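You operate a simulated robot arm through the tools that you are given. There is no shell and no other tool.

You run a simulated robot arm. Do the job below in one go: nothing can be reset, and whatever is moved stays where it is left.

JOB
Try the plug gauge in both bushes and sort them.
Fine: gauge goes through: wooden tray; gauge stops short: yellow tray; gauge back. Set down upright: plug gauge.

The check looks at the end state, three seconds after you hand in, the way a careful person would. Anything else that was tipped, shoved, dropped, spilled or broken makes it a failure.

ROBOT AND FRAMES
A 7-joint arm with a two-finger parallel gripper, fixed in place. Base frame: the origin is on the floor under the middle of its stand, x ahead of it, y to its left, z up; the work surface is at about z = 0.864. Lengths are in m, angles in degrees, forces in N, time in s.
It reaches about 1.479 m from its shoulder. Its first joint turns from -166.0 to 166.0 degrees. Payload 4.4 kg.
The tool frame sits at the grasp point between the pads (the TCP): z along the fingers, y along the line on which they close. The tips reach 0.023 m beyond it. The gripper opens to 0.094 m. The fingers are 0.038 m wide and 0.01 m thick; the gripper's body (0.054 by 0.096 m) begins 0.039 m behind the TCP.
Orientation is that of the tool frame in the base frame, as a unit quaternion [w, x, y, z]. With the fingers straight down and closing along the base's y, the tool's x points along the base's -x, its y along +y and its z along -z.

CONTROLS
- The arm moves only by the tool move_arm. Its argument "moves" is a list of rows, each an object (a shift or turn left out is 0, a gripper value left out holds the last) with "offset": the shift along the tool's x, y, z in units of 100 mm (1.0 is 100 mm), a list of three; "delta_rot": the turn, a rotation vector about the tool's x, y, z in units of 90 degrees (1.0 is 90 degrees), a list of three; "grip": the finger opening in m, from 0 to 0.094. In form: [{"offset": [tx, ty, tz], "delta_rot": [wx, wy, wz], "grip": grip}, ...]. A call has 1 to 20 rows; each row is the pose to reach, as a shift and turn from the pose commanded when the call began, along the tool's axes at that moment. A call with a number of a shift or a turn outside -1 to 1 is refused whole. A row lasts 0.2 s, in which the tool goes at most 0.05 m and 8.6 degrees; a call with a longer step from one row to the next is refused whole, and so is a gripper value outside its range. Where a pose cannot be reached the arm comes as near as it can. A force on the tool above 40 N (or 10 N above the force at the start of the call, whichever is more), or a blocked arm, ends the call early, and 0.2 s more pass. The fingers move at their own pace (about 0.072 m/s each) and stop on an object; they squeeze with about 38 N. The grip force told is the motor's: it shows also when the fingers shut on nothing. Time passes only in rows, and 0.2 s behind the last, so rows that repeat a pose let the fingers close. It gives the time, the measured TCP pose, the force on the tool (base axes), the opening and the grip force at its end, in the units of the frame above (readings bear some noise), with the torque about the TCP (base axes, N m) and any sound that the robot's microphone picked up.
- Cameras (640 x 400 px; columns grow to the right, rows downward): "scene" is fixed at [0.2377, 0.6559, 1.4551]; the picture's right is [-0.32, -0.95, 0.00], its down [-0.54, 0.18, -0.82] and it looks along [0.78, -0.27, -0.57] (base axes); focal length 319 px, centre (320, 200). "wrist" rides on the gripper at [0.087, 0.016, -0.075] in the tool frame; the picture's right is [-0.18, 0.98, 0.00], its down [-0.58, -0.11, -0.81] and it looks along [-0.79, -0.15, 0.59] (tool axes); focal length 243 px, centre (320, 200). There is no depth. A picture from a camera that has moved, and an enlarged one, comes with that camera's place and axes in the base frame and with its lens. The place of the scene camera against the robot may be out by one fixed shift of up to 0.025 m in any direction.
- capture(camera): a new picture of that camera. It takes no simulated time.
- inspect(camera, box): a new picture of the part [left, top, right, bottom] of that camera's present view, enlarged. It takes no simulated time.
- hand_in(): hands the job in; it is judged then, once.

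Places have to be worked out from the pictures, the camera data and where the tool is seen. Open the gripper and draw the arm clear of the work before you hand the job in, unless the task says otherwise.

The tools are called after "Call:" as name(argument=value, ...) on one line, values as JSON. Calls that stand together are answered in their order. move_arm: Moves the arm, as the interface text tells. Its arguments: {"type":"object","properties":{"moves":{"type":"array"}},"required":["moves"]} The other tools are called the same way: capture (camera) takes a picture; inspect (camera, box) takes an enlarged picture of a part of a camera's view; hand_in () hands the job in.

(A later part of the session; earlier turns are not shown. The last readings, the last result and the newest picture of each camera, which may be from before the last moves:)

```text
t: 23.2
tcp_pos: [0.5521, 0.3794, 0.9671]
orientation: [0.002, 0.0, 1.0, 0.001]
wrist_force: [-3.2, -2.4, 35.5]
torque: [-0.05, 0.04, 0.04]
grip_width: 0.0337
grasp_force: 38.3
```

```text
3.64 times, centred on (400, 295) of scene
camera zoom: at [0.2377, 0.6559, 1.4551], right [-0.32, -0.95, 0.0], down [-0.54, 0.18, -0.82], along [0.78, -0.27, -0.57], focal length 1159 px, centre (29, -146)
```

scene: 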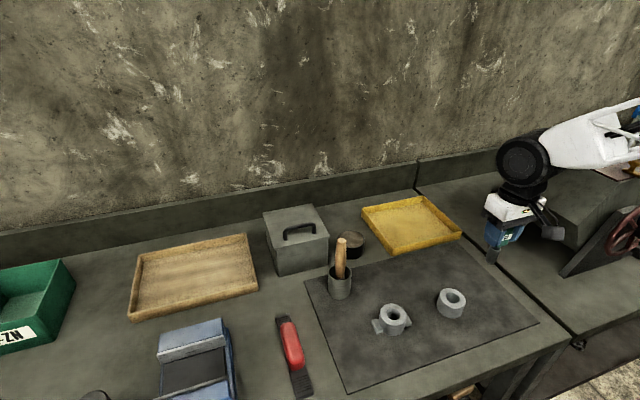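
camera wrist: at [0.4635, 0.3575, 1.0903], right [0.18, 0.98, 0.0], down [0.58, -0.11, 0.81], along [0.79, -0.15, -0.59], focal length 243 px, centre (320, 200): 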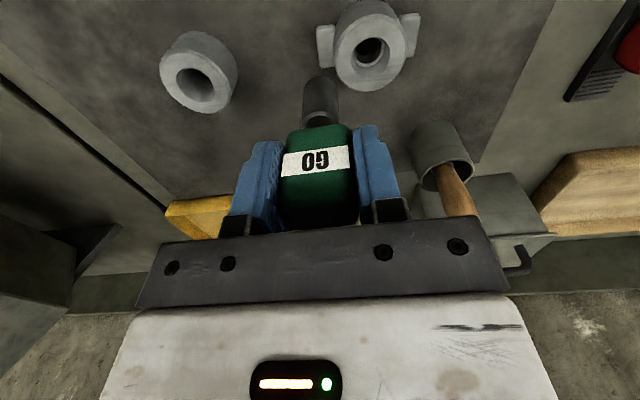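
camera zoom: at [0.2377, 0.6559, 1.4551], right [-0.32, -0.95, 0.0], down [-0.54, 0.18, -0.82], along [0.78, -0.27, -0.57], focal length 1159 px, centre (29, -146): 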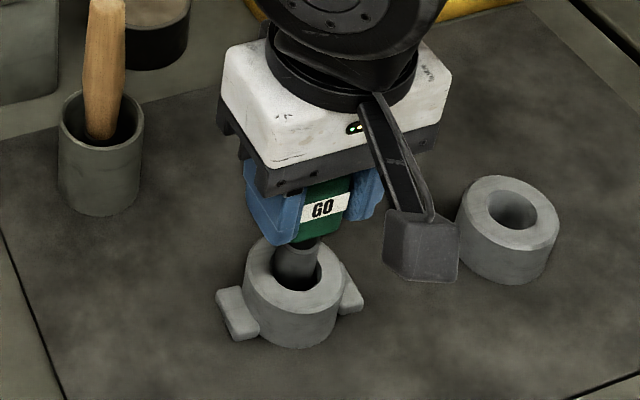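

The plug stopped hard (35 N) at TCP z 0.967, about 19 mm short of full depth. I want to be sure this is a real stop and not misalignment on the inner step, so I'll lift out and compare the step's bore with the plug.

Call:
move_arm(moves=[{"offset": [0, 0, -0.03], "grip": 0.02}, {"offset": [0, 0, -0.15], "grip": 0.02}, {"offset": [0, 0, -0.35], "grip": 0.02}, {"offset": [0, 0, -0.52], "grip": 0.02}, {"offset": [0, 0, -0.52], "grip": 0.02}, {"offset": [0, 0, -0.52], "grip": 0.02}])

Call:
inspect(camera="wrist", box=[285, 30, 355, 80])

Call:
inspect(camera="wrist", box=[280, 60, 360, 120])

Call:
inspect(camera="scene", box=[370, 280, 430, 345])

```text
t: 24.6
tcp_pos: [0.5518, 0.3794, 1.0175]
orientation: [0.0, 0.0, 1.0, 0.0]
wrist_force: [1.0, 1.0, -2.5]
torque: [0.02, -0.01, 0.01]
grip_width: 0.0337
grasp_force: 38.0
```

```text
8.00 times, centred on (320, 55) of wrist
camera zoom: at [0.4657, 0.3947, 1.0925], right [0.18, 0.98, 0.0], down [0.58, -0.11, 0.81], along [0.79, -0.15, -0.59], focal length 1941 px, centre (320, 1360)
```

zoom: 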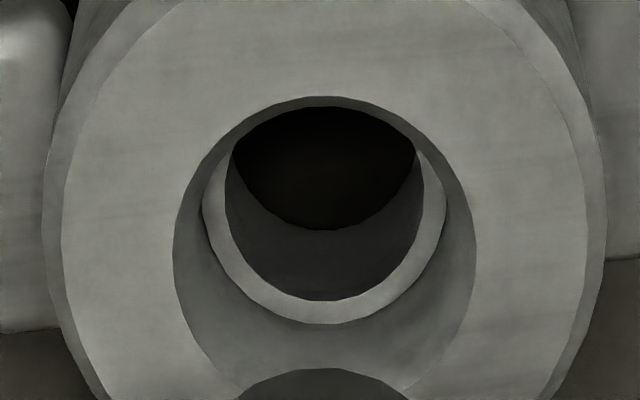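

```text
6.67 times, centred on (320, 90) of wrist
camera zoom: at [0.4657, 0.3947, 1.0925], right [0.18, 0.98, 0.0], down [0.58, -0.11, 0.81], along [0.79, -0.15, -0.59], focal length 1618 px, centre (320, 933)
```

zoom: 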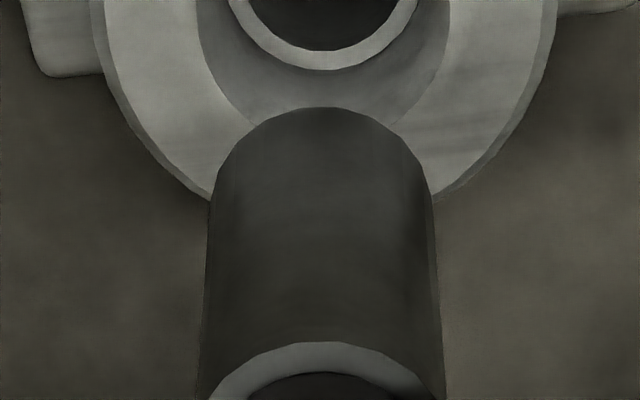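

```text
6.15 times, centred on (400, 312) of scene
camera zoom: at [0.2377, 0.6559, 1.4551], right [-0.32, -0.95, 0.0], down [-0.54, 0.18, -0.82], along [0.78, -0.27, -0.57], focal length 1962 px, centre (-172, -492)
```

zoom: 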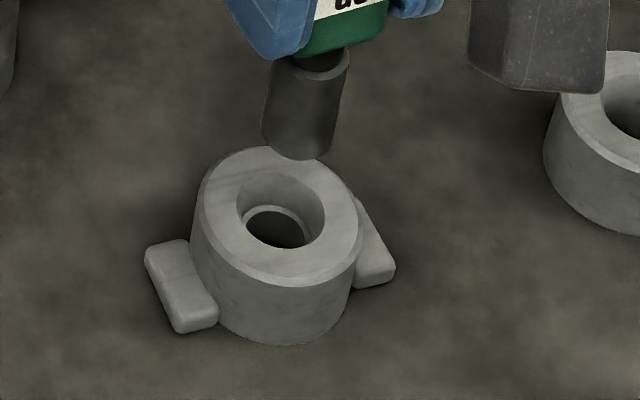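

The inner step's bore is about 19 mm against a plug of about 22.5 mm, so this is a true stop and the lugged bush goes in the yellow tray. The gauge didn't slip in the grip, so I'll carry it back to its original spot.

Call:
move_arm(moves=[{"offset": [0, -0.4, 0], "grip": 0.02}, {"offset": [-0.05, -0.8, 0], "grip": 0.02}, {"offset": [-0.1, -1.0, 0], "grip": 0.02}, {"offset": [-0.1, -1.0, 0], "grip": 0.02}])

Call:
move_arm(moves=[{"offset": [0, -0.4, 0], "grip": 0.02}, {"offset": [-0.05, -0.8, 0], "grip": 0.02}, {"offset": [-0.1, -1.0, 0], "grip": 0.02}, {"offset": [-0.1, -1.0, 0], "grip": 0.02}])

Call:
move_arm(moves=[{"offset": [-0.1, -0.4, 0], "grip": 0.02}, {"offset": [-0.117, -0.576, 0], "grip": 0.02}, {"offset": [-0.117, -0.576, 0], "grip": 0.02}, {"offset": [-0.117, -0.576, 0], "grip": 0.02}])

Call:
capture(camera="wrist")

Call:
capture(camera="scene")

```text
t: 25.6
tcp_pos: [0.5631, 0.2837, 1.0172]
orientation: [0.0, 0.0, 1.0, 0.0]
wrist_force: [0.4, 0.2, -1.9]
torque: [0.02, -0.02, 0.0]
grip_width: 0.0336
grasp_force: 38.1
```

```text
t: 26.6
tcp_pos: [0.5731, 0.1824, 1.0173]
orientation: [0.001, 0.0, 1.0, 0.0]
wrist_force: [0.4, 0.1, -2.2]
torque: [0.0, 0.0, 0.0]
grip_width: 0.0335
grasp_force: 38.0
```

```text
t: 27.6
tcp_pos: [0.586, 0.1218, 1.0178]
orientation: [0.0, 0.0, 1.0, 0.0]
wrist_force: [-0.4, -0.6, -2.0]
torque: [-0.01, 0.01, 0.03]
grip_width: 0.0339
grasp_force: 38.1
```

```text
taken
camera wrist: at [0.4988, 0.138, 1.0931], right [0.18, 0.98, 0.0], down [0.58, -0.11, 0.81], along [0.79, -0.15, -0.59], focal length 243 px, centre (320, 200)
```

wrist: 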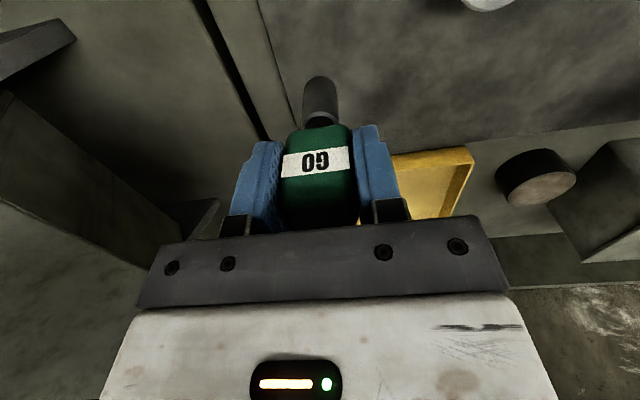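

```text
taken
```

scene: 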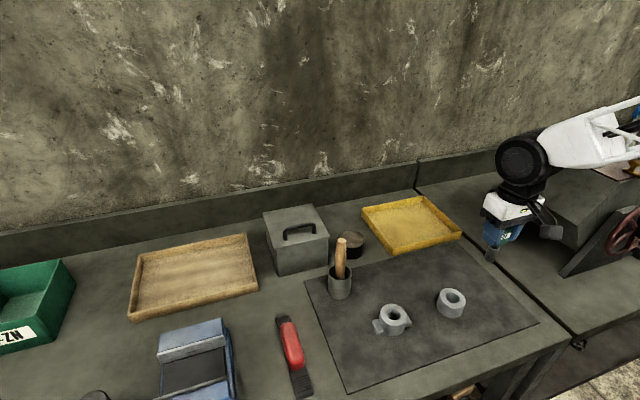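

I'm about 3 mm further forward than the original spot, judging by the camera and TCP readings. I'll correct that and lower the gauge nearly to the mat.

Call:
move_arm(moves=[{"offset": [0.028, -0.008, 0.1], "grip": 0.02}, {"offset": [0.028, -0.008, 0.3], "grip": 0.02}, {"offset": [0.028, -0.008, 0.5], "grip": 0.02}, {"offset": [0.028, -0.008, 0.6], "grip": 0.02}, {"offset": [0.028, -0.008, 0.65], "grip": 0.02}, {"offset": [0.028, -0.008, 0.65], "grip": 0.02}])

Call:
capture(camera="wrist")

Call:
inspect(camera="scene", box=[420, 200, 560, 320])

```text
t: 29.0
tcp_pos: [0.5807, 0.12, 0.9531]
orientation: [0.0, 0.0, 1.0, 0.0]
wrist_force: [0.3, -0.1, -1.5]
torque: [-0.01, -0.01, -0.02]
grip_width: 0.034
grasp_force: 37.9
```

```text
taken
camera wrist: at [0.494, 0.1364, 1.0268], right [0.18, 0.98, 0.0], down [0.58, -0.11, 0.81], along [0.79, -0.15, -0.59], focal length 243 px, centre (320, 200)
```

wrist: 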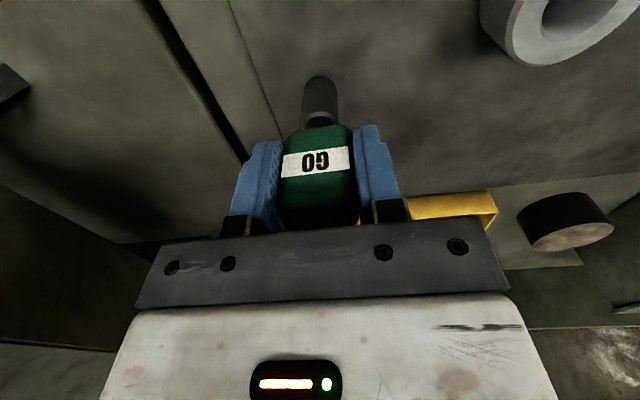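

```text
3.33 times, centred on (490, 260) of scene
camera zoom: at [0.2377, 0.6559, 1.4551], right [-0.32, -0.95, 0.0], down [-0.54, 0.18, -0.82], along [0.78, -0.27, -0.57], focal length 1063 px, centre (-247, 0)
```

zoom: 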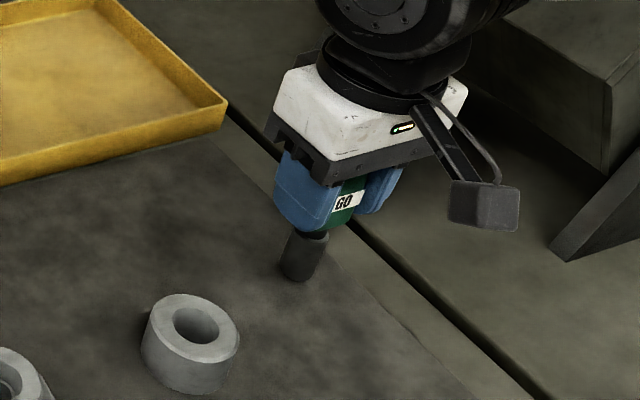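

The gauge is back within a couple of millimetres and about 5 mm above the mat. I'll lower the rest gently until it touches.

Call:
move_arm(moves=[{"offset": [-0.015, 0.005, 0.015], "grip": 0.02}, {"offset": [-0.015, 0.005, 0.03], "grip": 0.02}, {"offset": [-0.015, 0.005, 0.04], "grip": 0.02}, {"offset": [-0.015, 0.005, 0.043], "grip": 0.02}, {"offset": [-0.015, 0.005, 0.043], "grip": 0.02}])

```text
t: 30.2
tcp_pos: [0.5825, 0.1231, 0.9484]
orientation: [0.0, 0.0, 1.0, -0.001]
wrist_force: [-0.8, -0.2, -2.1]
torque: [-0.02, -0.01, -0.01]
grip_width: 0.0337
grasp_force: 38.2
```

There's no contact yet at 0.9484. I'll lower in sub-millimetre steps.

Call:
move_arm(moves=[{"offset": [0, 0, 0.004], "grip": 0.02}, {"offset": [0, 0, 0.008], "grip": 0.02}, {"offset": [0, 0, 0.008], "grip": 0.02}])

```text
t: 31.0
tcp_pos: [0.5822, 0.1224, 0.9473]
orientation: [0.0, 0.0, 1.0, 0.001]
wrist_force: [0.0, -0.5, -0.6]
torque: [-0.01, -0.04, 0.02]
grip_width: 0.0337
grasp_force: 38.0
```

The downward load has dropped from about −2 to −0.6 N, so the plug is just reaching the mat. One more small step will confirm it.

Call:
move_arm(moves=[{"offset": [0, 0, 0.004], "grip": 0.02}, {"offset": [0, 0, 0.006], "grip": 0.02}, {"offset": [0, 0, 0.006], "grip": 0.02}])

```text
t: 31.8
tcp_pos: [0.5825, 0.1225, 0.9463]
orientation: [0.001, 0.0, 1.0, 0.0]
wrist_force: [-10.6, -6.0, 24.0]
torque: [-0.51, 0.76, -0.02]
grip_width: 0.0339
grasp_force: 38.2
```

It's firmly on the mat at 24 N. I'll ease up by 0.6 mm to shed the side load, then open the fingers.

Call:
move_arm(moves=[{"offset": [0, 0, -0.006], "grip": 0.02}, {"offset": [0, 0, -0.006], "grip": 0.02}, {"offset": [0, 0, -0.006], "grip": 0.02}])

Call:
move_arm(moves=[{"offset": [0, 0, 0], "grip": 0.045}, {"offset": [0, 0, 0], "grip": 0.06}, {"offset": [0, 0, 0], "grip": 0.08}, {"offset": [0, 0, 0], "grip": 0.094}, {"offset": [0, 0, 0], "grip": 0.094}])

Call:
capture(camera="wrist")

Call:
inspect(camera="scene", box=[420, 200, 560, 320])

```text
t: 32.6
tcp_pos: [0.5833, 0.1228, 0.9461]
orientation: [0.001, 0.0, 1.0, 0.0]
wrist_force: [3.4, -2.3, 12.0]
torque: [-0.13, -0.4, -0.02]
grip_width: 0.0337
grasp_force: 38.1
```

```text
t: 33.8
tcp_pos: [0.5819, 0.1218, 0.947]
orientation: [0.0, 0.0, 1.0, 0.0]
wrist_force: [0.7, 1.2, -0.5]
torque: [-0.02, -0.01, -0.02]
grip_width: 0.094
grasp_force: 0.0
```

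```text
taken
camera wrist: at [0.4954, 0.1385, 1.0216], right [0.18, 0.98, 0.0], down [0.58, -0.11, 0.81], along [0.79, -0.15, -0.59], focal length 243 px, centre (320, 200)
```

wrist: 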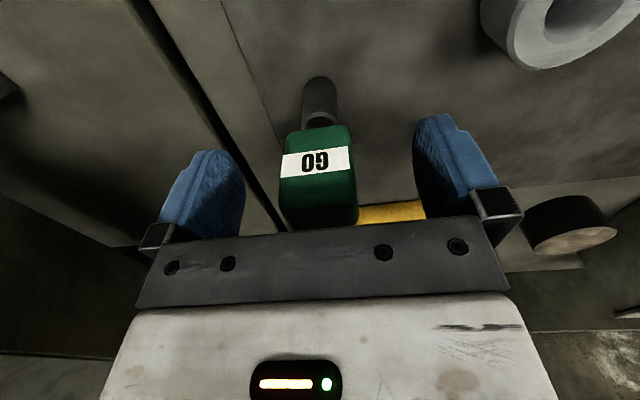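

```text
3.33 times, centred on (490, 260) of scene
camera zoom: at [0.2377, 0.6559, 1.4551], right [-0.32, -0.95, 0.0], down [-0.54, 0.18, -0.82], along [0.78, -0.27, -0.57], focal length 1063 px, centre (-247, 0)
```

zoom: 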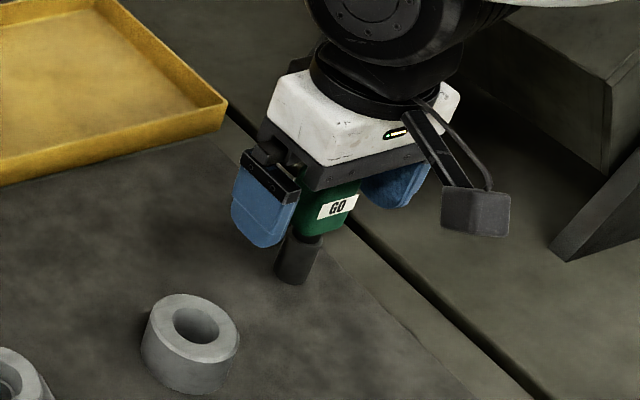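

The gauge stands upright and free on its original spot. I'll lift straight up, clear of it.

Call:
move_arm(moves=[{"offset": [0, 0, -0.2]}, {"offset": [0, 0, -0.6]}, {"offset": [0, 0, -1.0]}, {"offset": [0, 0, -1.0]}])

Call:
capture(camera="scene")

```text
t: 34.8
tcp_pos: [0.5824, 0.1209, 1.0482]
orientation: [0.0, -0.001, 1.0, 0.0]
wrist_force: [0.3, -0.8, 0.5]
torque: [-0.04, 0.02, -0.02]
grip_width: 0.0939
grasp_force: 0.0
```

```text
taken
```

scene: 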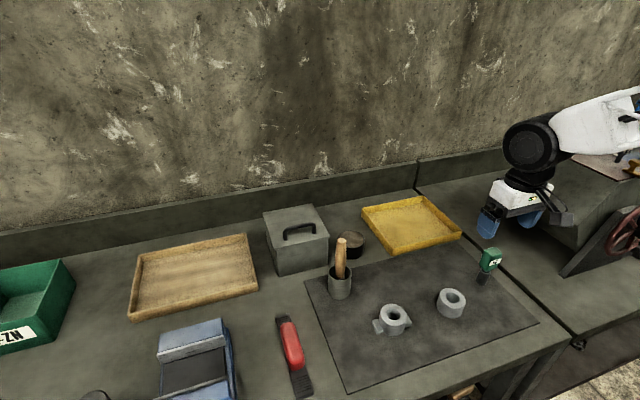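

Everything is in place. Next I'll move over the plain bush at (0.548, 0.2395) with the fingers open.

Call:
move_arm(moves=[{"offset": [0.15, 0.4, 0]}, {"offset": [0.3, 0.8, 0]}, {"offset": [0.345, 1.0, 0]}, {"offset": [0.345, 1.0, 0]}])

Call:
move_arm(moves=[{"offset": [0, 0.185, 0]}, {"offset": [0, 0.185, 0.4]}, {"offset": [0, 0.185, 0.6]}, {"offset": [0, 0.185, 0.6]}])

Call:
capture(camera="wrist")

Call:
inspect(camera="scene", box=[380, 200, 520, 330])

```text
t: 35.8
tcp_pos: [0.5478, 0.2229, 1.044]
orientation: [-0.001, 0.0, 1.0, 0.0]
wrist_force: [-0.3, -0.2, 0.3]
torque: [-0.01, 0.01, -0.03]
grip_width: 0.0937
grasp_force: 0.0
```

```text
t: 36.8
tcp_pos: [0.5476, 0.2405, 0.9857]
orientation: [0.0, 0.0, 1.0, 0.001]
wrist_force: [-0.5, 0.4, 1.0]
torque: [-0.01, -0.01, 0.0]
grip_width: 0.0942
grasp_force: 0.1
```

```text
taken
camera wrist: at [0.4609, 0.2563, 1.06], right [0.18, 0.98, 0.0], down [0.58, -0.11, 0.81], along [0.79, -0.15, -0.59], focal length 243 px, centre (320, 200)
```

wrist: 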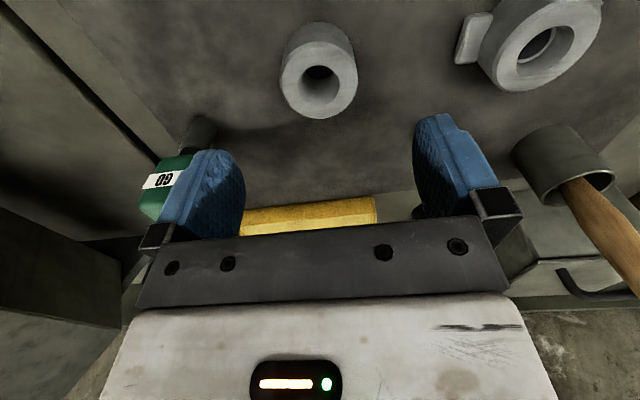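

```text
3.08 times, centred on (450, 265) of scene
camera zoom: at [0.2377, 0.6559, 1.4551], right [-0.32, -0.95, 0.0], down [-0.54, 0.18, -0.82], along [0.78, -0.27, -0.57], focal length 981 px, centre (-80, 0)
```

zoom: 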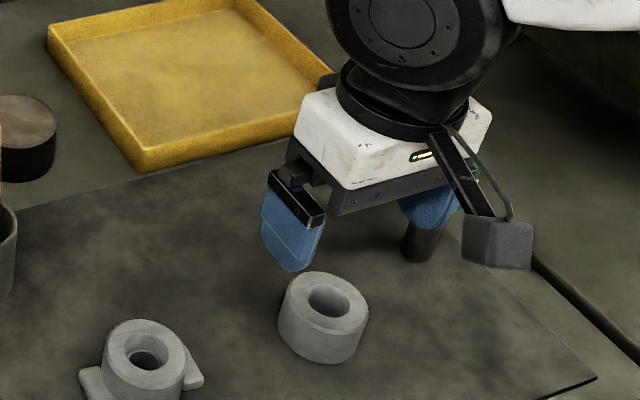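

The bush is centred between the open fingers. I'll lower to TCP z≈0.894 so the tips sit a few millimetres above the mat.

Call:
move_arm(moves=[{"offset": [0, 0, 0.3]}, {"offset": [0, 0, 0.6]}, {"offset": [0, 0, 0.8]}, {"offset": [0, 0, 0.88]}, {"offset": [0, 0, 0.91]}, {"offset": [0, 0, 0.91]}])

Call:
capture(camera="wrist")

Call:
inspect(camera="scene", box=[380, 200, 520, 330])

```text
t: 38.2
tcp_pos: [0.5475, 0.2399, 0.8955]
orientation: [0.0, 0.0, 1.0, 0.0]
wrist_force: [-0.3, 0.3, 0.2]
torque: [0.03, -0.04, 0.01]
grip_width: 0.0939
grasp_force: 0.2
```

```text
taken
camera wrist: at [0.4608, 0.2549, 0.9699], right [0.18, 0.98, 0.0], down [0.58, -0.11, 0.81], along [0.79, -0.15, -0.59], focal length 243 px, centre (320, 200)
```

wrist: 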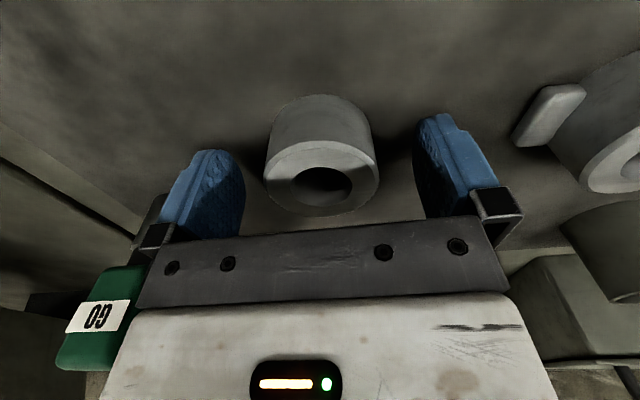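

```text
3.08 times, centred on (450, 265) of scene
camera zoom: at [0.2377, 0.6559, 1.4551], right [-0.32, -0.95, 0.0], down [-0.54, 0.18, -0.82], along [0.78, -0.27, -0.57], focal length 981 px, centre (-80, 0)
```

zoom: 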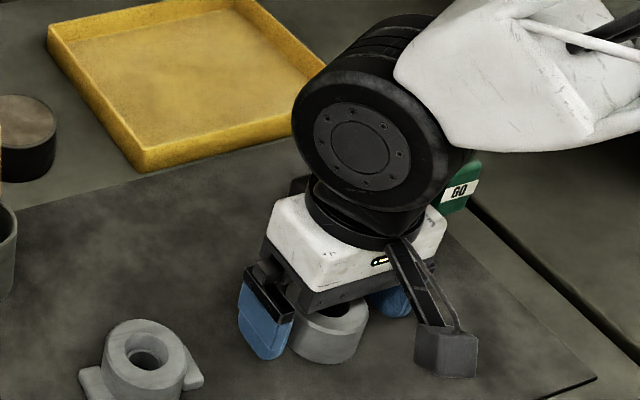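

The bush is squarely between the pads, with the gauge well clear. I'll close on it.

Call:
move_arm(moves=[{"offset": [0, 0, 0], "grip": 0.045}, {"offset": [0, 0, 0], "grip": 0.045}, {"offset": [0, 0, 0], "grip": 0.045}, {"offset": [0, 0, 0], "grip": 0.045}])

```text
t: 39.2
tcp_pos: [0.548, 0.2386, 0.8948]
orientation: [0.0, -0.001, 1.0, 0.0]
wrist_force: [0.0, 0.7, 0.5]
torque: [0.07, -0.01, -0.02]
grip_width: 0.0548
grasp_force: 38.2
```

The bush is held at 54.8 mm and 38 N. I'll lift it straight up in two stages to travel height.

Call:
move_arm(moves=[{"offset": [0, 0, -0.2]}, {"offset": [0, 0, -0.5]}, {"offset": [0, 0, -0.9]}, {"offset": [0, 0, -1.0]}, {"offset": [0, 0, -1.0]}])

Call:
move_arm(moves=[{"offset": [0, 0, -0.4]}, {"offset": [0, 0, -0.8]}, {"offset": [0, 0, -1.0]}, {"offset": [0, 0, -1.0]}])

Call:
capture(camera="wrist")

Call:
capture(camera="scene")

```text
t: 40.4
tcp_pos: [0.5501, 0.2402, 0.9957]
orientation: [0.0, 0.0, 1.0, 0.0]
wrist_force: [0.3, -0.1, -1.4]
torque: [0.02, 0.01, 0.0]
grip_width: 0.0546
grasp_force: 38.8
```

```text
t: 41.4
tcp_pos: [0.546, 0.2408, 1.0963]
orientation: [0.0, 0.0, 1.0, -0.001]
wrist_force: [0.1, -0.3, -1.0]
torque: [-0.01, 0.02, 0.02]
grip_width: 0.0541
grasp_force: 37.7
```

```text
taken
camera wrist: at [0.46, 0.2562, 1.1706], right [0.18, 0.98, 0.0], down [0.58, -0.11, 0.81], along [0.79, -0.15, -0.59], focal length 243 px, centre (320, 200)
```

wrist: 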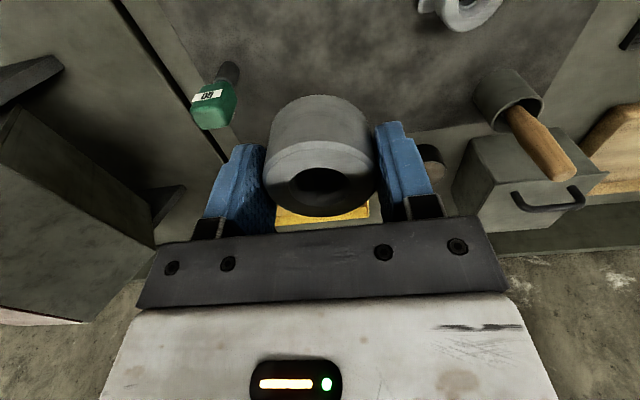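

```text
taken
```

scene: 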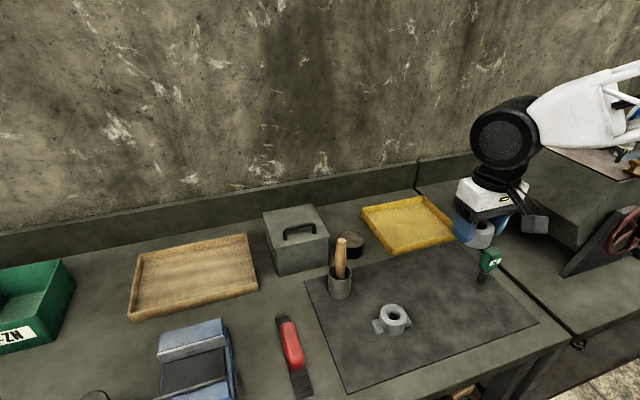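

The bush is in hand and the gauge is still upright. I'll carry the bush toward the wooden tray at about z 1.12, above the mallet handle and the box.

Call:
move_arm(moves=[{"offset": [-0.15, 0.35, -0.1]}, {"offset": [-0.3, 0.7, -0.2]}, {"offset": [-0.4, 1.0, -0.3]}, {"offset": [-0.4, 1.0, -0.3]}])

Call:
move_arm(moves=[{"offset": [-0.15, 0.35, 0]}, {"offset": [-0.3, 0.7, 0]}, {"offset": [-0.5, 1.0, 0]}, {"offset": [-0.5, 1.0, 0]}])

Call:
capture(camera="scene")

Call:
capture(camera="wrist")

```text
t: 42.4
tcp_pos: [0.5887, 0.3412, 1.1257]
orientation: [0.001, 0.0, 1.0, 0.001]
wrist_force: [-0.6, 0.4, -1.1]
torque: [-0.01, 0.01, 0.02]
grip_width: 0.0543
grasp_force: 37.7
```

```text
t: 43.4
tcp_pos: [0.6422, 0.4414, 1.1271]
orientation: [0.0, 0.0, 1.0, 0.0]
wrist_force: [-0.3, -0.5, -1.7]
torque: [0.03, 0.01, 0.01]
grip_width: 0.0542
grasp_force: 37.6
```

```text
taken
```

scene: 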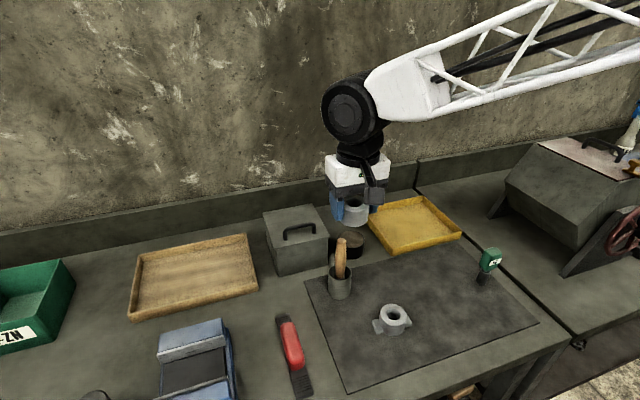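

```text
taken
camera wrist: at [0.5544, 0.4575, 1.2007], right [0.18, 0.98, 0.0], down [0.58, -0.11, 0.81], along [0.79, -0.15, -0.59], focal length 243 px, centre (320, 200)
```

wrist: 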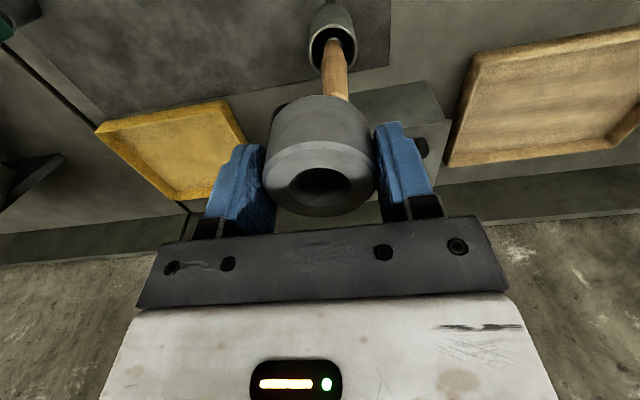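

The tool has passed above the mallet, and the wooden tray spans about x 0.715–0.91, y 0.62–0.885. I'll continue to a spot above its middle.

Call:
move_arm(moves=[{"offset": [-0.17, 0.35, 0]}, {"offset": [-0.34, 0.7, 0]}, {"offset": [-0.53, 1.0, 0]}, {"offset": [-0.53, 1.0, 0]}])

Call:
move_arm(moves=[{"offset": [-0.17, 0.35, 0]}, {"offset": [-0.34, 0.7, 0]}, {"offset": [-0.53, 1.0, 0]}, {"offset": [-0.53, 1.0, 0]}])

Call:
move_arm(moves=[{"offset": [-0.17, 0.35, 0]}, {"offset": [-0.34, 0.7, 0]}, {"offset": [-0.5, 1.0, 0]}, {"offset": [-0.5, 1.0, 0]}])

Call:
capture(camera="scene")

Call:
capture(camera="wrist")

```text
t: 44.4
tcp_pos: [0.6911, 0.5406, 1.1268]
orientation: [0.001, 0.0, 1.0, 0.0]
wrist_force: [-0.7, 0.4, -1.2]
torque: [0.03, -0.02, 0.02]
grip_width: 0.0543
grasp_force: 37.6
```

```text
t: 45.4
tcp_pos: [0.7451, 0.6413, 1.1276]
orientation: [0.0, -0.001, 1.0, 0.0]
wrist_force: [0.2, 1.0, -1.3]
torque: [0.02, -0.02, 0.02]
grip_width: 0.0541
grasp_force: 37.9
```

```text
t: 46.4
tcp_pos: [0.7949, 0.7422, 1.1263]
orientation: [-0.001, 0.001, 1.0, -0.001]
wrist_force: [-0.2, 0.5, -2.4]
torque: [-0.01, -0.01, 0.06]
grip_width: 0.0539
grasp_force: 38.4
```

```text
taken
```

scene: 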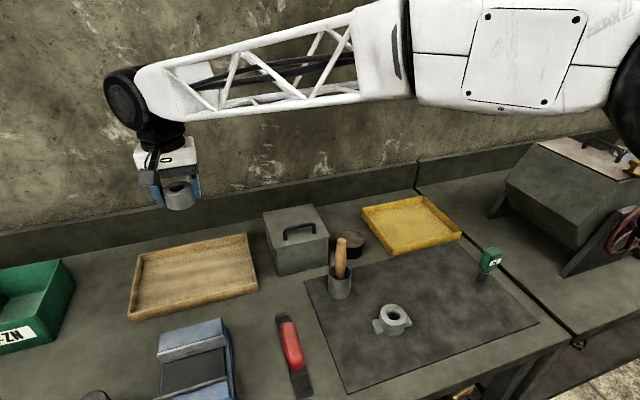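

```text
taken
camera wrist: at [0.7076, 0.7579, 1.2018], right [0.18, 0.98, 0.0], down [0.58, -0.11, 0.81], along [0.79, -0.15, -0.59], focal length 243 px, centre (320, 200)
```

wrist: 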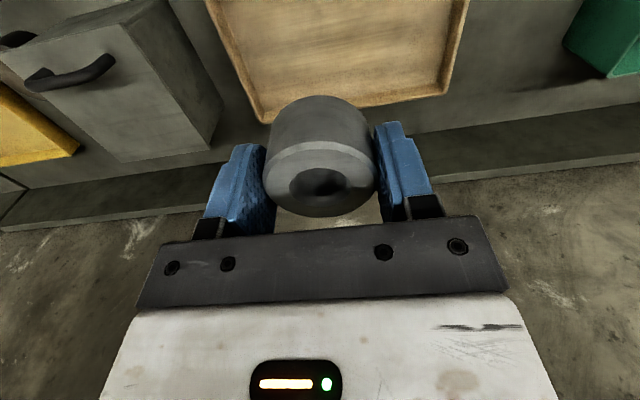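

I'm over the tray interior; its edges measure x 0.717–0.91, y 0.628–0.888. I'll nudge slightly toward the centre and descend in stages.

Call:
move_arm(moves=[{"offset": [-0.08, 0.1, 0.3]}, {"offset": [-0.08, 0.1, 0.7]}, {"offset": [-0.08, 0.1, 1.0]}, {"offset": [-0.08, 0.1, 1.0]}])

Call:
move_arm(moves=[{"offset": [0, 0, 0.3]}, {"offset": [0, 0, 0.6]}, {"offset": [0, 0, 0.85]}, {"offset": [0, 0, 0.95]}, {"offset": [0, 0, 0.95]}])

Call:
capture(camera="wrist")

Call:
inspect(camera="scene", box=[110, 180, 280, 340])

```text
t: 47.4
tcp_pos: [0.8023, 0.752, 1.0247]
orientation: [0.0, 0.0, 1.0, 0.0]
wrist_force: [1.1, 0.6, -2.1]
torque: [-0.04, -0.02, 0.0]
grip_width: 0.0539
grasp_force: 38.2
```

```text
t: 48.6
tcp_pos: [0.8006, 0.749, 0.9324]
orientation: [-0.001, 0.0, 1.0, 0.0]
wrist_force: [0.0, 0.4, -1.9]
torque: [-0.01, 0.01, -0.04]
grip_width: 0.0541
grasp_force: 38.2
```

```text
taken
camera wrist: at [0.7139, 0.766, 1.0065], right [0.18, 0.98, 0.0], down [0.58, -0.11, 0.81], along [0.79, -0.15, -0.59], focal length 243 px, centre (320, 200)
```

wrist: 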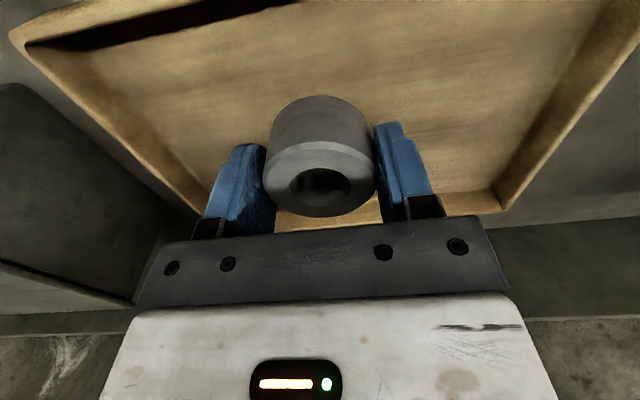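

```text
2.50 times, centred on (195, 260) of scene
camera zoom: at [0.2377, 0.6559, 1.4551], right [-0.32, -0.95, 0.0], down [-0.54, 0.18, -0.82], along [0.78, -0.27, -0.57], focal length 797 px, centre (632, 50)
```

zoom: 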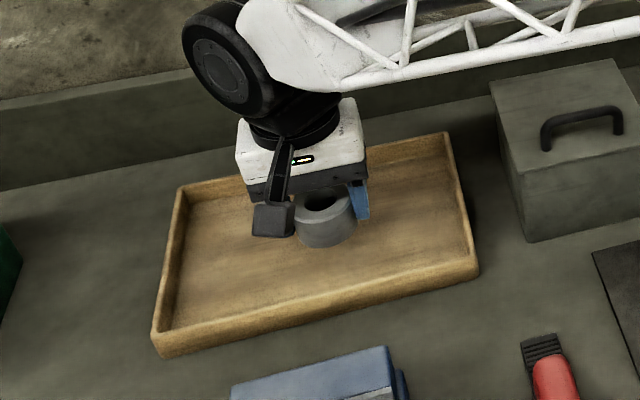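

The bush is over the tray floor, well inside the walls. I'll lower it slowly to find the floor.

Call:
move_arm(moves=[{"offset": [0, 0, 0.08]}, {"offset": [0, 0, 0.15]}, {"offset": [0, 0, 0.2]}, {"offset": [0, 0, 0.24]}, {"offset": [0, 0, 0.26]}, {"offset": [0, 0, 0.26]}])

Call:
inspect(camera="scene", box=[160, 220, 240, 290])

```text
t: 50.0
tcp_pos: [0.8029, 0.7516, 0.9046]
orientation: [0.0, 0.0, 1.0, 0.0]
wrist_force: [-0.9, -0.3, -0.7]
torque: [0.03, 0.01, -0.02]
grip_width: 0.0541
grasp_force: 37.8
```

```text
5.71 times, centred on (200, 255) of scene
camera zoom: at [0.2377, 0.6559, 1.4551], right [-0.32, -0.95, 0.0], down [-0.54, 0.18, -0.82], along [0.78, -0.27, -0.57], focal length 1822 px, centre (1006, -114)
```

zoom: 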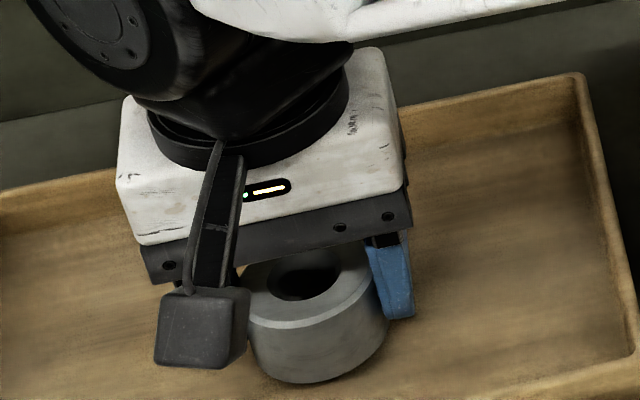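

There's no contact at z 0.9046. I'll continue in small 1 mm steps, checking the force.

Call:
move_arm(moves=[{"offset": [0, 0, 0.01]}, {"offset": [0, 0, 0.02]}, {"offset": [0, 0, 0.03]}, {"offset": [0, 0, 0.03]}])

```text
t: 51.0
tcp_pos: [0.8016, 0.7505, 0.9017]
orientation: [0.0, 0.0, 1.0, 0.0]
wrist_force: [0.3, 0.6, -1.1]
torque: [0.01, 0.04, -0.01]
grip_width: 0.0538
grasp_force: 37.4
```

Still free at 0.9017. I'll go down another 3 mm in small steps.

Call:
move_arm(moves=[{"offset": [0, 0, 0.008]}, {"offset": [0, 0, 0.015]}, {"offset": [0, 0, 0.02]}, {"offset": [0, 0, 0.02]}])

```text
t: 52.0
tcp_pos: [0.8036, 0.751, 0.8993]
orientation: [0.0, 0.0, 1.0, 0.0]
wrist_force: [-0.5, -0.7, -1.2]
torque: [-0.02, -0.03, -0.01]
grip_width: 0.054
grasp_force: 37.6
```

Call:
move_arm(moves=[{"offset": [0, 0, 0.006]}, {"offset": [0, 0, 0.012]}, {"offset": [0, 0, 0.018]}, {"offset": [0, 0, 0.018]}])

```text
t: 53.0
tcp_pos: [0.8028, 0.7497, 0.8991]
orientation: [0.001, 0.0, 1.0, -0.001]
wrist_force: [-0.1, 0.5, -2.1]
torque: [0.03, 0.02, 0.0]
grip_width: 0.0538
grasp_force: 37.9
```

I skipped my note before that last step; it moved 1.8 mm with no contact (force −2.1 N, z about 0.898). I'll continue down in steps of about 0.8 mm.

Call:
move_arm(moves=[{"offset": [0, 0, 0.008]}, {"offset": [0, 0, 0.016]}, {"offset": [0, 0, 0.016]}])

Call:
inspect(camera="scene", box=[160, 220, 240, 290])

```text
t: 53.8
tcp_pos: [0.8029, 0.75, 0.8963]
orientation: [0.0, 0.0, 1.0, 0.0]
wrist_force: [-0.4, 0.1, -1.2]
torque: [0.0, -0.02, 0.02]
grip_width: 0.0537
grasp_force: 38.2
```

```text
5.71 times, centred on (200, 255) of scene
camera zoom: at [0.2377, 0.6559, 1.4551], right [-0.32, -0.95, 0.0], down [-0.54, 0.18, -0.82], along [0.78, -0.27, -0.57], focal length 1822 px, centre (1006, -114)
```

zoom: 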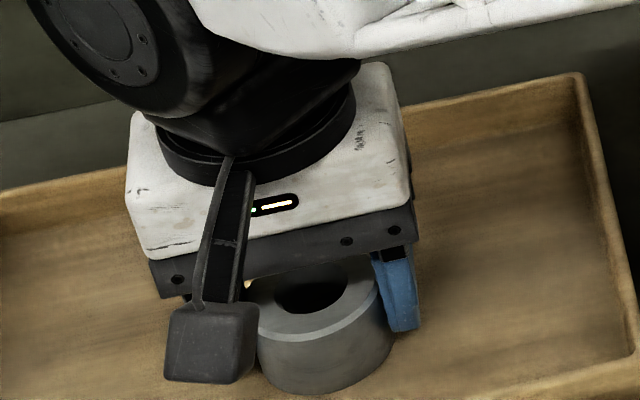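

Still not touching at 0.8963, and the bush looks within a few millimetres of the floor. I'll continue with 0.8 mm steps.

Call:
move_arm(moves=[{"offset": [0, 0, 0.008]}, {"offset": [0, 0, 0.016]}, {"offset": [0, 0, 0.016]}])

```text
t: 54.6
tcp_pos: [0.8033, 0.75, 0.8966]
orientation: [0.001, 0.0, 1.0, 0.0]
wrist_force: [0.6, 1.1, 3.7]
torque: [-0.05, 0.04, -0.06]
grip_width: 0.0539
grasp_force: 37.6
```

Force rose to +3.7 N, so the bush is resting on the tray floor. I'll open the fingers.

Call:
move_arm(moves=[{"offset": [0, 0, 0], "grip": 0.062}, {"offset": [0, 0, 0], "grip": 0.075}, {"offset": [0, 0, 0], "grip": 0.085}, {"offset": [0, 0, 0], "grip": 0.085}])

Call:
capture(camera="wrist")

Call:
inspect(camera="scene", box=[160, 220, 240, 290])

```text
t: 55.6
tcp_pos: [0.8013, 0.7489, 0.8963]
orientation: [-0.001, -0.001, 1.0, 0.0]
wrist_force: [-0.5, 0.5, -0.7]
torque: [-0.03, 0.01, 0.01]
grip_width: 0.0853
grasp_force: 0.1
```

```text
taken
camera wrist: at [0.7156, 0.7657, 0.9705], right [0.18, 0.98, 0.0], down [0.58, -0.11, 0.81], along [0.79, -0.15, -0.59], focal length 243 px, centre (320, 200)
```

wrist: 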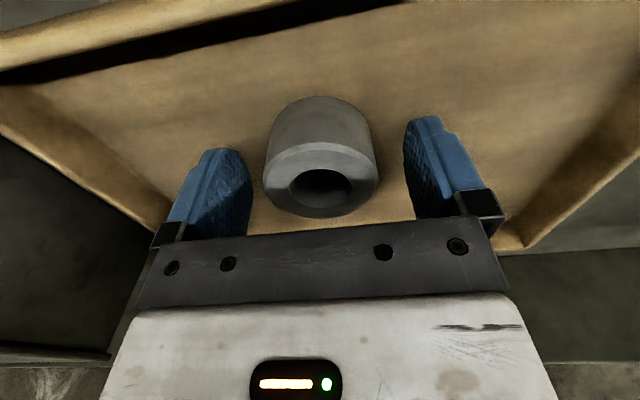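

```text
5.71 times, centred on (200, 255) of scene
camera zoom: at [0.2377, 0.6559, 1.4551], right [-0.32, -0.95, 0.0], down [-0.54, 0.18, -0.82], along [0.78, -0.27, -0.57], focal length 1822 px, centre (1006, -114)
```

zoom: 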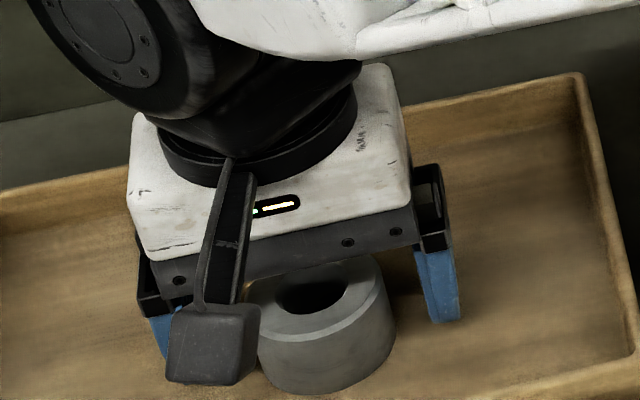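

The plain bush stands flat in the wooden tray and the fingers are clear of it. I'll lift straight up.

Call:
move_arm(moves=[{"offset": [0, 0, -0.2]}, {"offset": [0, 0, -0.6]}, {"offset": [0, 0, -1.0]}, {"offset": [0, 0, -1.0]}])

Call:
move_arm(moves=[{"offset": [0, 0, -0.4]}, {"offset": [0, 0, -0.8]}, {"offset": [0, 0, -1.0]}, {"offset": [0, 0, -1.0]}])

Call:
capture(camera="scene")

```text
t: 56.6
tcp_pos: [0.8081, 0.7515, 0.9947]
orientation: [0.0, 0.0, 1.0, 0.0]
wrist_force: [-0.4, 0.4, -0.5]
torque: [0.0, 0.02, -0.02]
grip_width: 0.085
grasp_force: 0.0
```

```text
t: 57.6
tcp_pos: [0.8041, 0.7525, 1.0935]
orientation: [0.0, 0.001, 1.0, 0.0]
wrist_force: [-0.4, 0.2, -0.8]
torque: [0.0, -0.02, -0.02]
grip_width: 0.0849
grasp_force: 0.0
```

```text
taken
```

scene: 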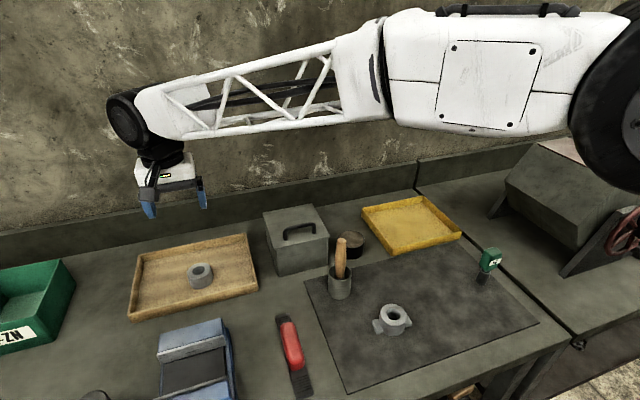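

The plain bush sits in the wooden tray. I'll start back toward the lugged bush while turning the gripper 90° so the fingers close along x, away from its lugs.

Call:
move_arm(moves=[{"offset": [0.05, -0.07, -0.1], "delta_rot": [0, 0, -0.08]}, {"offset": [0.1, -0.15, -0.2], "delta_rot": [0, 0, -0.16]}, {"offset": [0.15, -0.22, -0.3], "delta_rot": [0, 0, -0.25]}, {"offset": [0.2, -0.3, -0.3], "delta_rot": [0, 0, -0.33]}, {"offset": [0.26, -0.38, -0.3], "delta_rot": [0, 0, -0.42]}, {"offset": [0.31, -0.46, -0.3], "delta_rot": [0, 0, -0.5]}, {"offset": [0.36, -0.54, -0.3], "delta_rot": [0, 0, -0.58]}, {"offset": [0.42, -0.62, -0.3], "delta_rot": [0, 0, -0.67]}, {"offset": [0.47, -0.7, -0.3], "delta_rot": [0, 0, -0.75]}, {"offset": [0.53, -0.78, -0.3], "delta_rot": [0, 0, -0.83]}, {"offset": [0.58, -0.86, -0.3], "delta_rot": [0, 0, -0.92]}, {"offset": [0.63, -0.93, -0.3], "delta_rot": [0, 0, -1.0]}, {"offset": [0.63, -0.93, -0.3], "delta_rot": [0, 0, -1.0]}])

Call:
capture(camera="scene")

Call:
capture(camera="wrist")

```text
t: 60.4
tcp_pos: [0.7392, 0.6558, 1.1244]
orientation: [0.0, 0.708, -0.706, 0.001]
wrist_force: [-0.6, -0.4, -0.4]
torque: [0.02, 0.03, -0.04]
grip_width: 0.0851
grasp_force: 0.1
```

```text
taken
```

scene: 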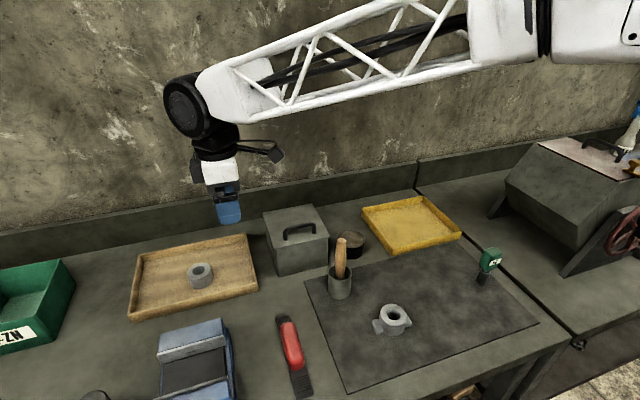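

```text
taken
camera wrist: at [0.7229, 0.5699, 1.1989], right [-0.98, 0.18, 0.0], down [0.11, 0.58, 0.81], along [0.15, 0.79, -0.59], focal length 243 px, centre (320, 200)
```

wrist: 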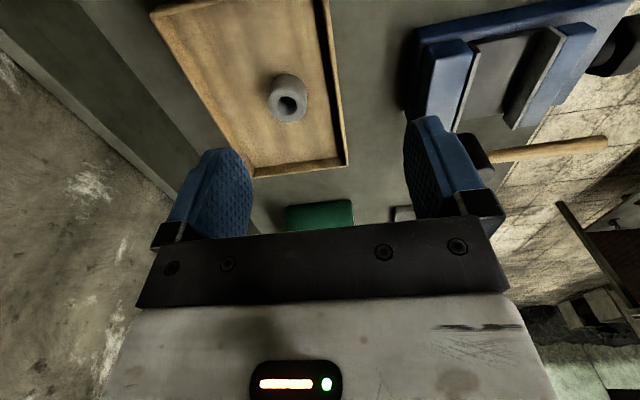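

The gripper is turned and closes along x. I'll continue to above the lugged bush at (0.553, 0.380), keeping high over the mallet.

Call:
move_arm(moves=[{"offset": [0.31, 0.21, 0], "grip": 0.094}, {"offset": [0.62, 0.42, 0]}, {"offset": [0.92, 0.62, 0]}, {"offset": [0.92, 0.62, 0]}])

Call:
move_arm(moves=[{"offset": [0.31, 0.21, 0]}, {"offset": [0.62, 0.42, 0]}, {"offset": [0.92, 0.62, 0]}, {"offset": [0.92, 0.62, 0]}])

Call:
move_arm(moves=[{"offset": [0.31, 0.21, 0]}, {"offset": [0.62, 0.42, 0]}, {"offset": [0.92, 0.62, 0]}, {"offset": [0.92, 0.62, 0]}, {"offset": [0.92, 0.62, 0]}])

Call:
capture(camera="scene")

Call:
capture(camera="wrist")

```text
t: 61.4
tcp_pos: [0.679, 0.5643, 1.1217]
orientation: [-0.001, -0.707, 0.707, 0.0]
wrist_force: [-0.1, 0.0, 0.7]
torque: [0.05, -0.01, -0.02]
grip_width: 0.0938
grasp_force: 0.1
```

```text
t: 62.4
tcp_pos: [0.6165, 0.4717, 1.1232]
orientation: [0.0, 0.707, -0.707, 0.0]
wrist_force: [-0.3, -0.2, 1.5]
torque: [0.03, -0.01, -0.01]
grip_width: 0.094
grasp_force: 0.1
```

```text
t: 63.6
tcp_pos: [0.5537, 0.3788, 1.1257]
orientation: [-0.001, -0.707, 0.707, 0.001]
wrist_force: [-0.7, -0.4, -0.5]
torque: [0.01, 0.0, 0.0]
grip_width: 0.0938
grasp_force: 0.1
```

```text
taken
```

scene: 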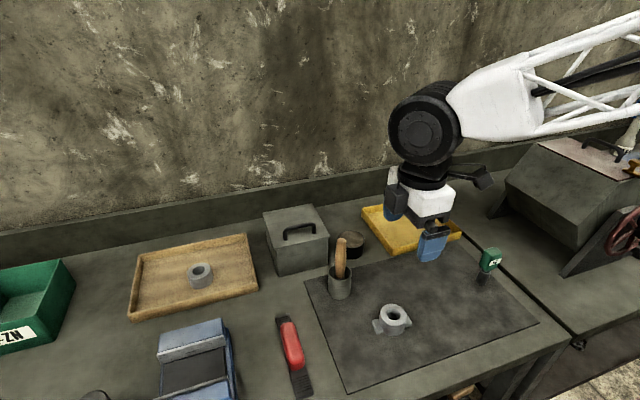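

```text
taken
camera wrist: at [0.5368, 0.2933, 1.1997], right [-0.98, 0.18, 0.0], down [0.11, 0.58, 0.81], along [0.15, 0.79, -0.59], focal length 243 px, centre (320, 200)
```

wrist: 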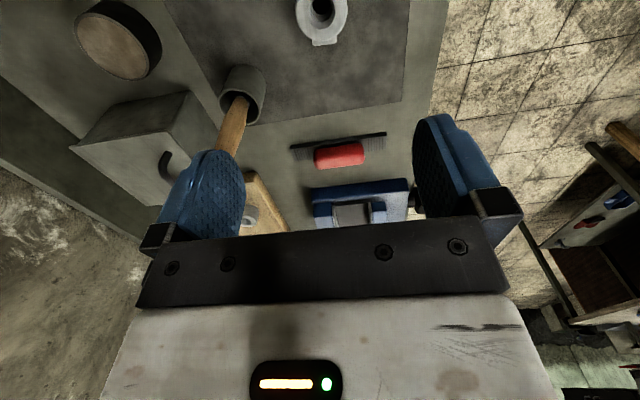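

I'm above the lugged bush. I'll lower to about z 1.02 and check the alignment in the wrist view.

Call:
move_arm(moves=[{"offset": [0, 0, 0.4]}, {"offset": [0, 0, 0.8]}, {"offset": [0, 0, 1.0]}, {"offset": [0, 0, 1.0]}, {"offset": [0, 0, 1.0]}])

Call:
capture(camera="wrist")

Call:
inspect(camera="wrist", box=[250, 0, 390, 120])

```text
t: 64.8
tcp_pos: [0.5541, 0.3809, 1.0207]
orientation: [0.001, 0.708, -0.707, -0.001]
wrist_force: [-1.0, 0.9, -0.5]
torque: [0.0, -0.04, -0.03]
grip_width: 0.0942
grasp_force: 0.0
```

```text
taken
camera wrist: at [0.5366, 0.2942, 1.0958], right [-0.98, 0.18, 0.0], down [0.11, 0.58, 0.81], along [0.15, 0.79, -0.59], focal length 243 px, centre (320, 200)
```

wrist: 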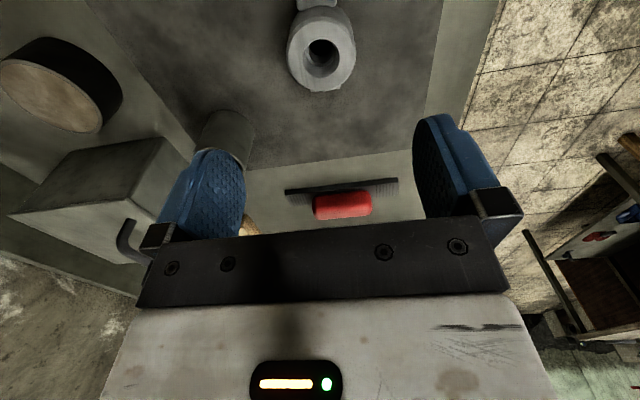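

```text
3.33 times, centred on (320, 60) of wrist
camera zoom: at [0.5366, 0.2942, 1.0958], right [-0.98, 0.18, 0.0], down [0.11, 0.58, 0.81], along [0.15, 0.79, -0.59], focal length 809 px, centre (320, 667)
```

zoom: 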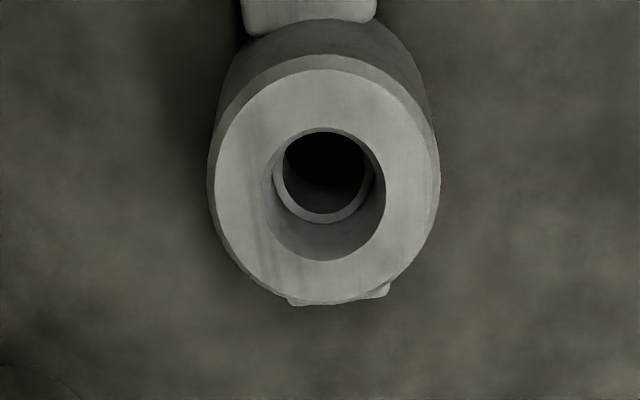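

The bush is within about 1.5 mm of centre and the lugs run along y, out of the fingers' way. I'll apply the small correction and lower to grasp height.

Call:
move_arm(moves=[{"offset": [0.009, 0.013, 0.3]}, {"offset": [0.009, 0.013, 0.6]}, {"offset": [0.009, 0.013, 0.8]}, {"offset": [0.009, 0.013, 0.95]}, {"offset": [0.009, 0.013, 0.95]}])

Call:
capture(camera="wrist")

Call:
inspect(camera="scene", box=[320, 200, 480, 350])

```text
t: 66.0
tcp_pos: [0.5498, 0.3807, 0.9285]
orientation: [0.0, -0.707, 0.708, 0.0]
wrist_force: [-0.5, -0.1, 0.4]
torque: [0.0, -0.01, 0.02]
grip_width: 0.0943
grasp_force: 0.1
```

```text
taken
camera wrist: at [0.5333, 0.2935, 1.0027], right [-0.98, 0.18, 0.0], down [0.11, 0.58, 0.81], along [0.15, 0.79, -0.59], focal length 243 px, centre (320, 200)
```

wrist: 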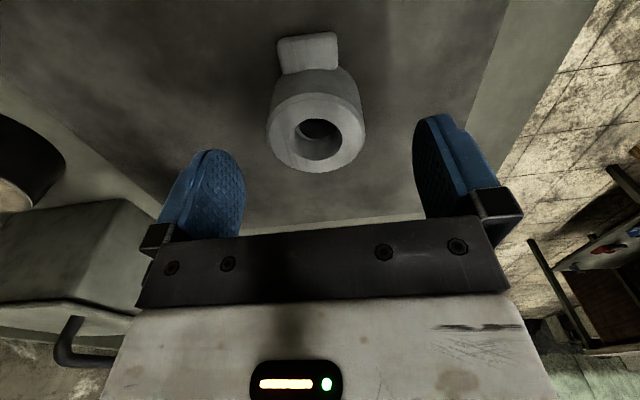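

```text
2.67 times, centred on (400, 275) of scene
camera zoom: at [0.2377, 0.6559, 1.4551], right [-0.32, -0.95, 0.0], down [-0.54, 0.18, -0.82], along [0.78, -0.27, -0.57], focal length 850 px, centre (107, 0)
```

zoom: 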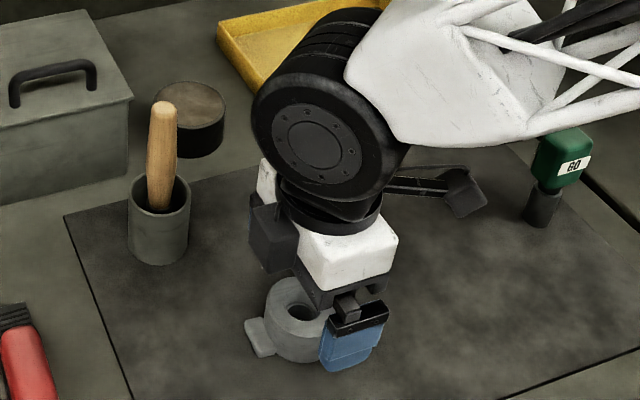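

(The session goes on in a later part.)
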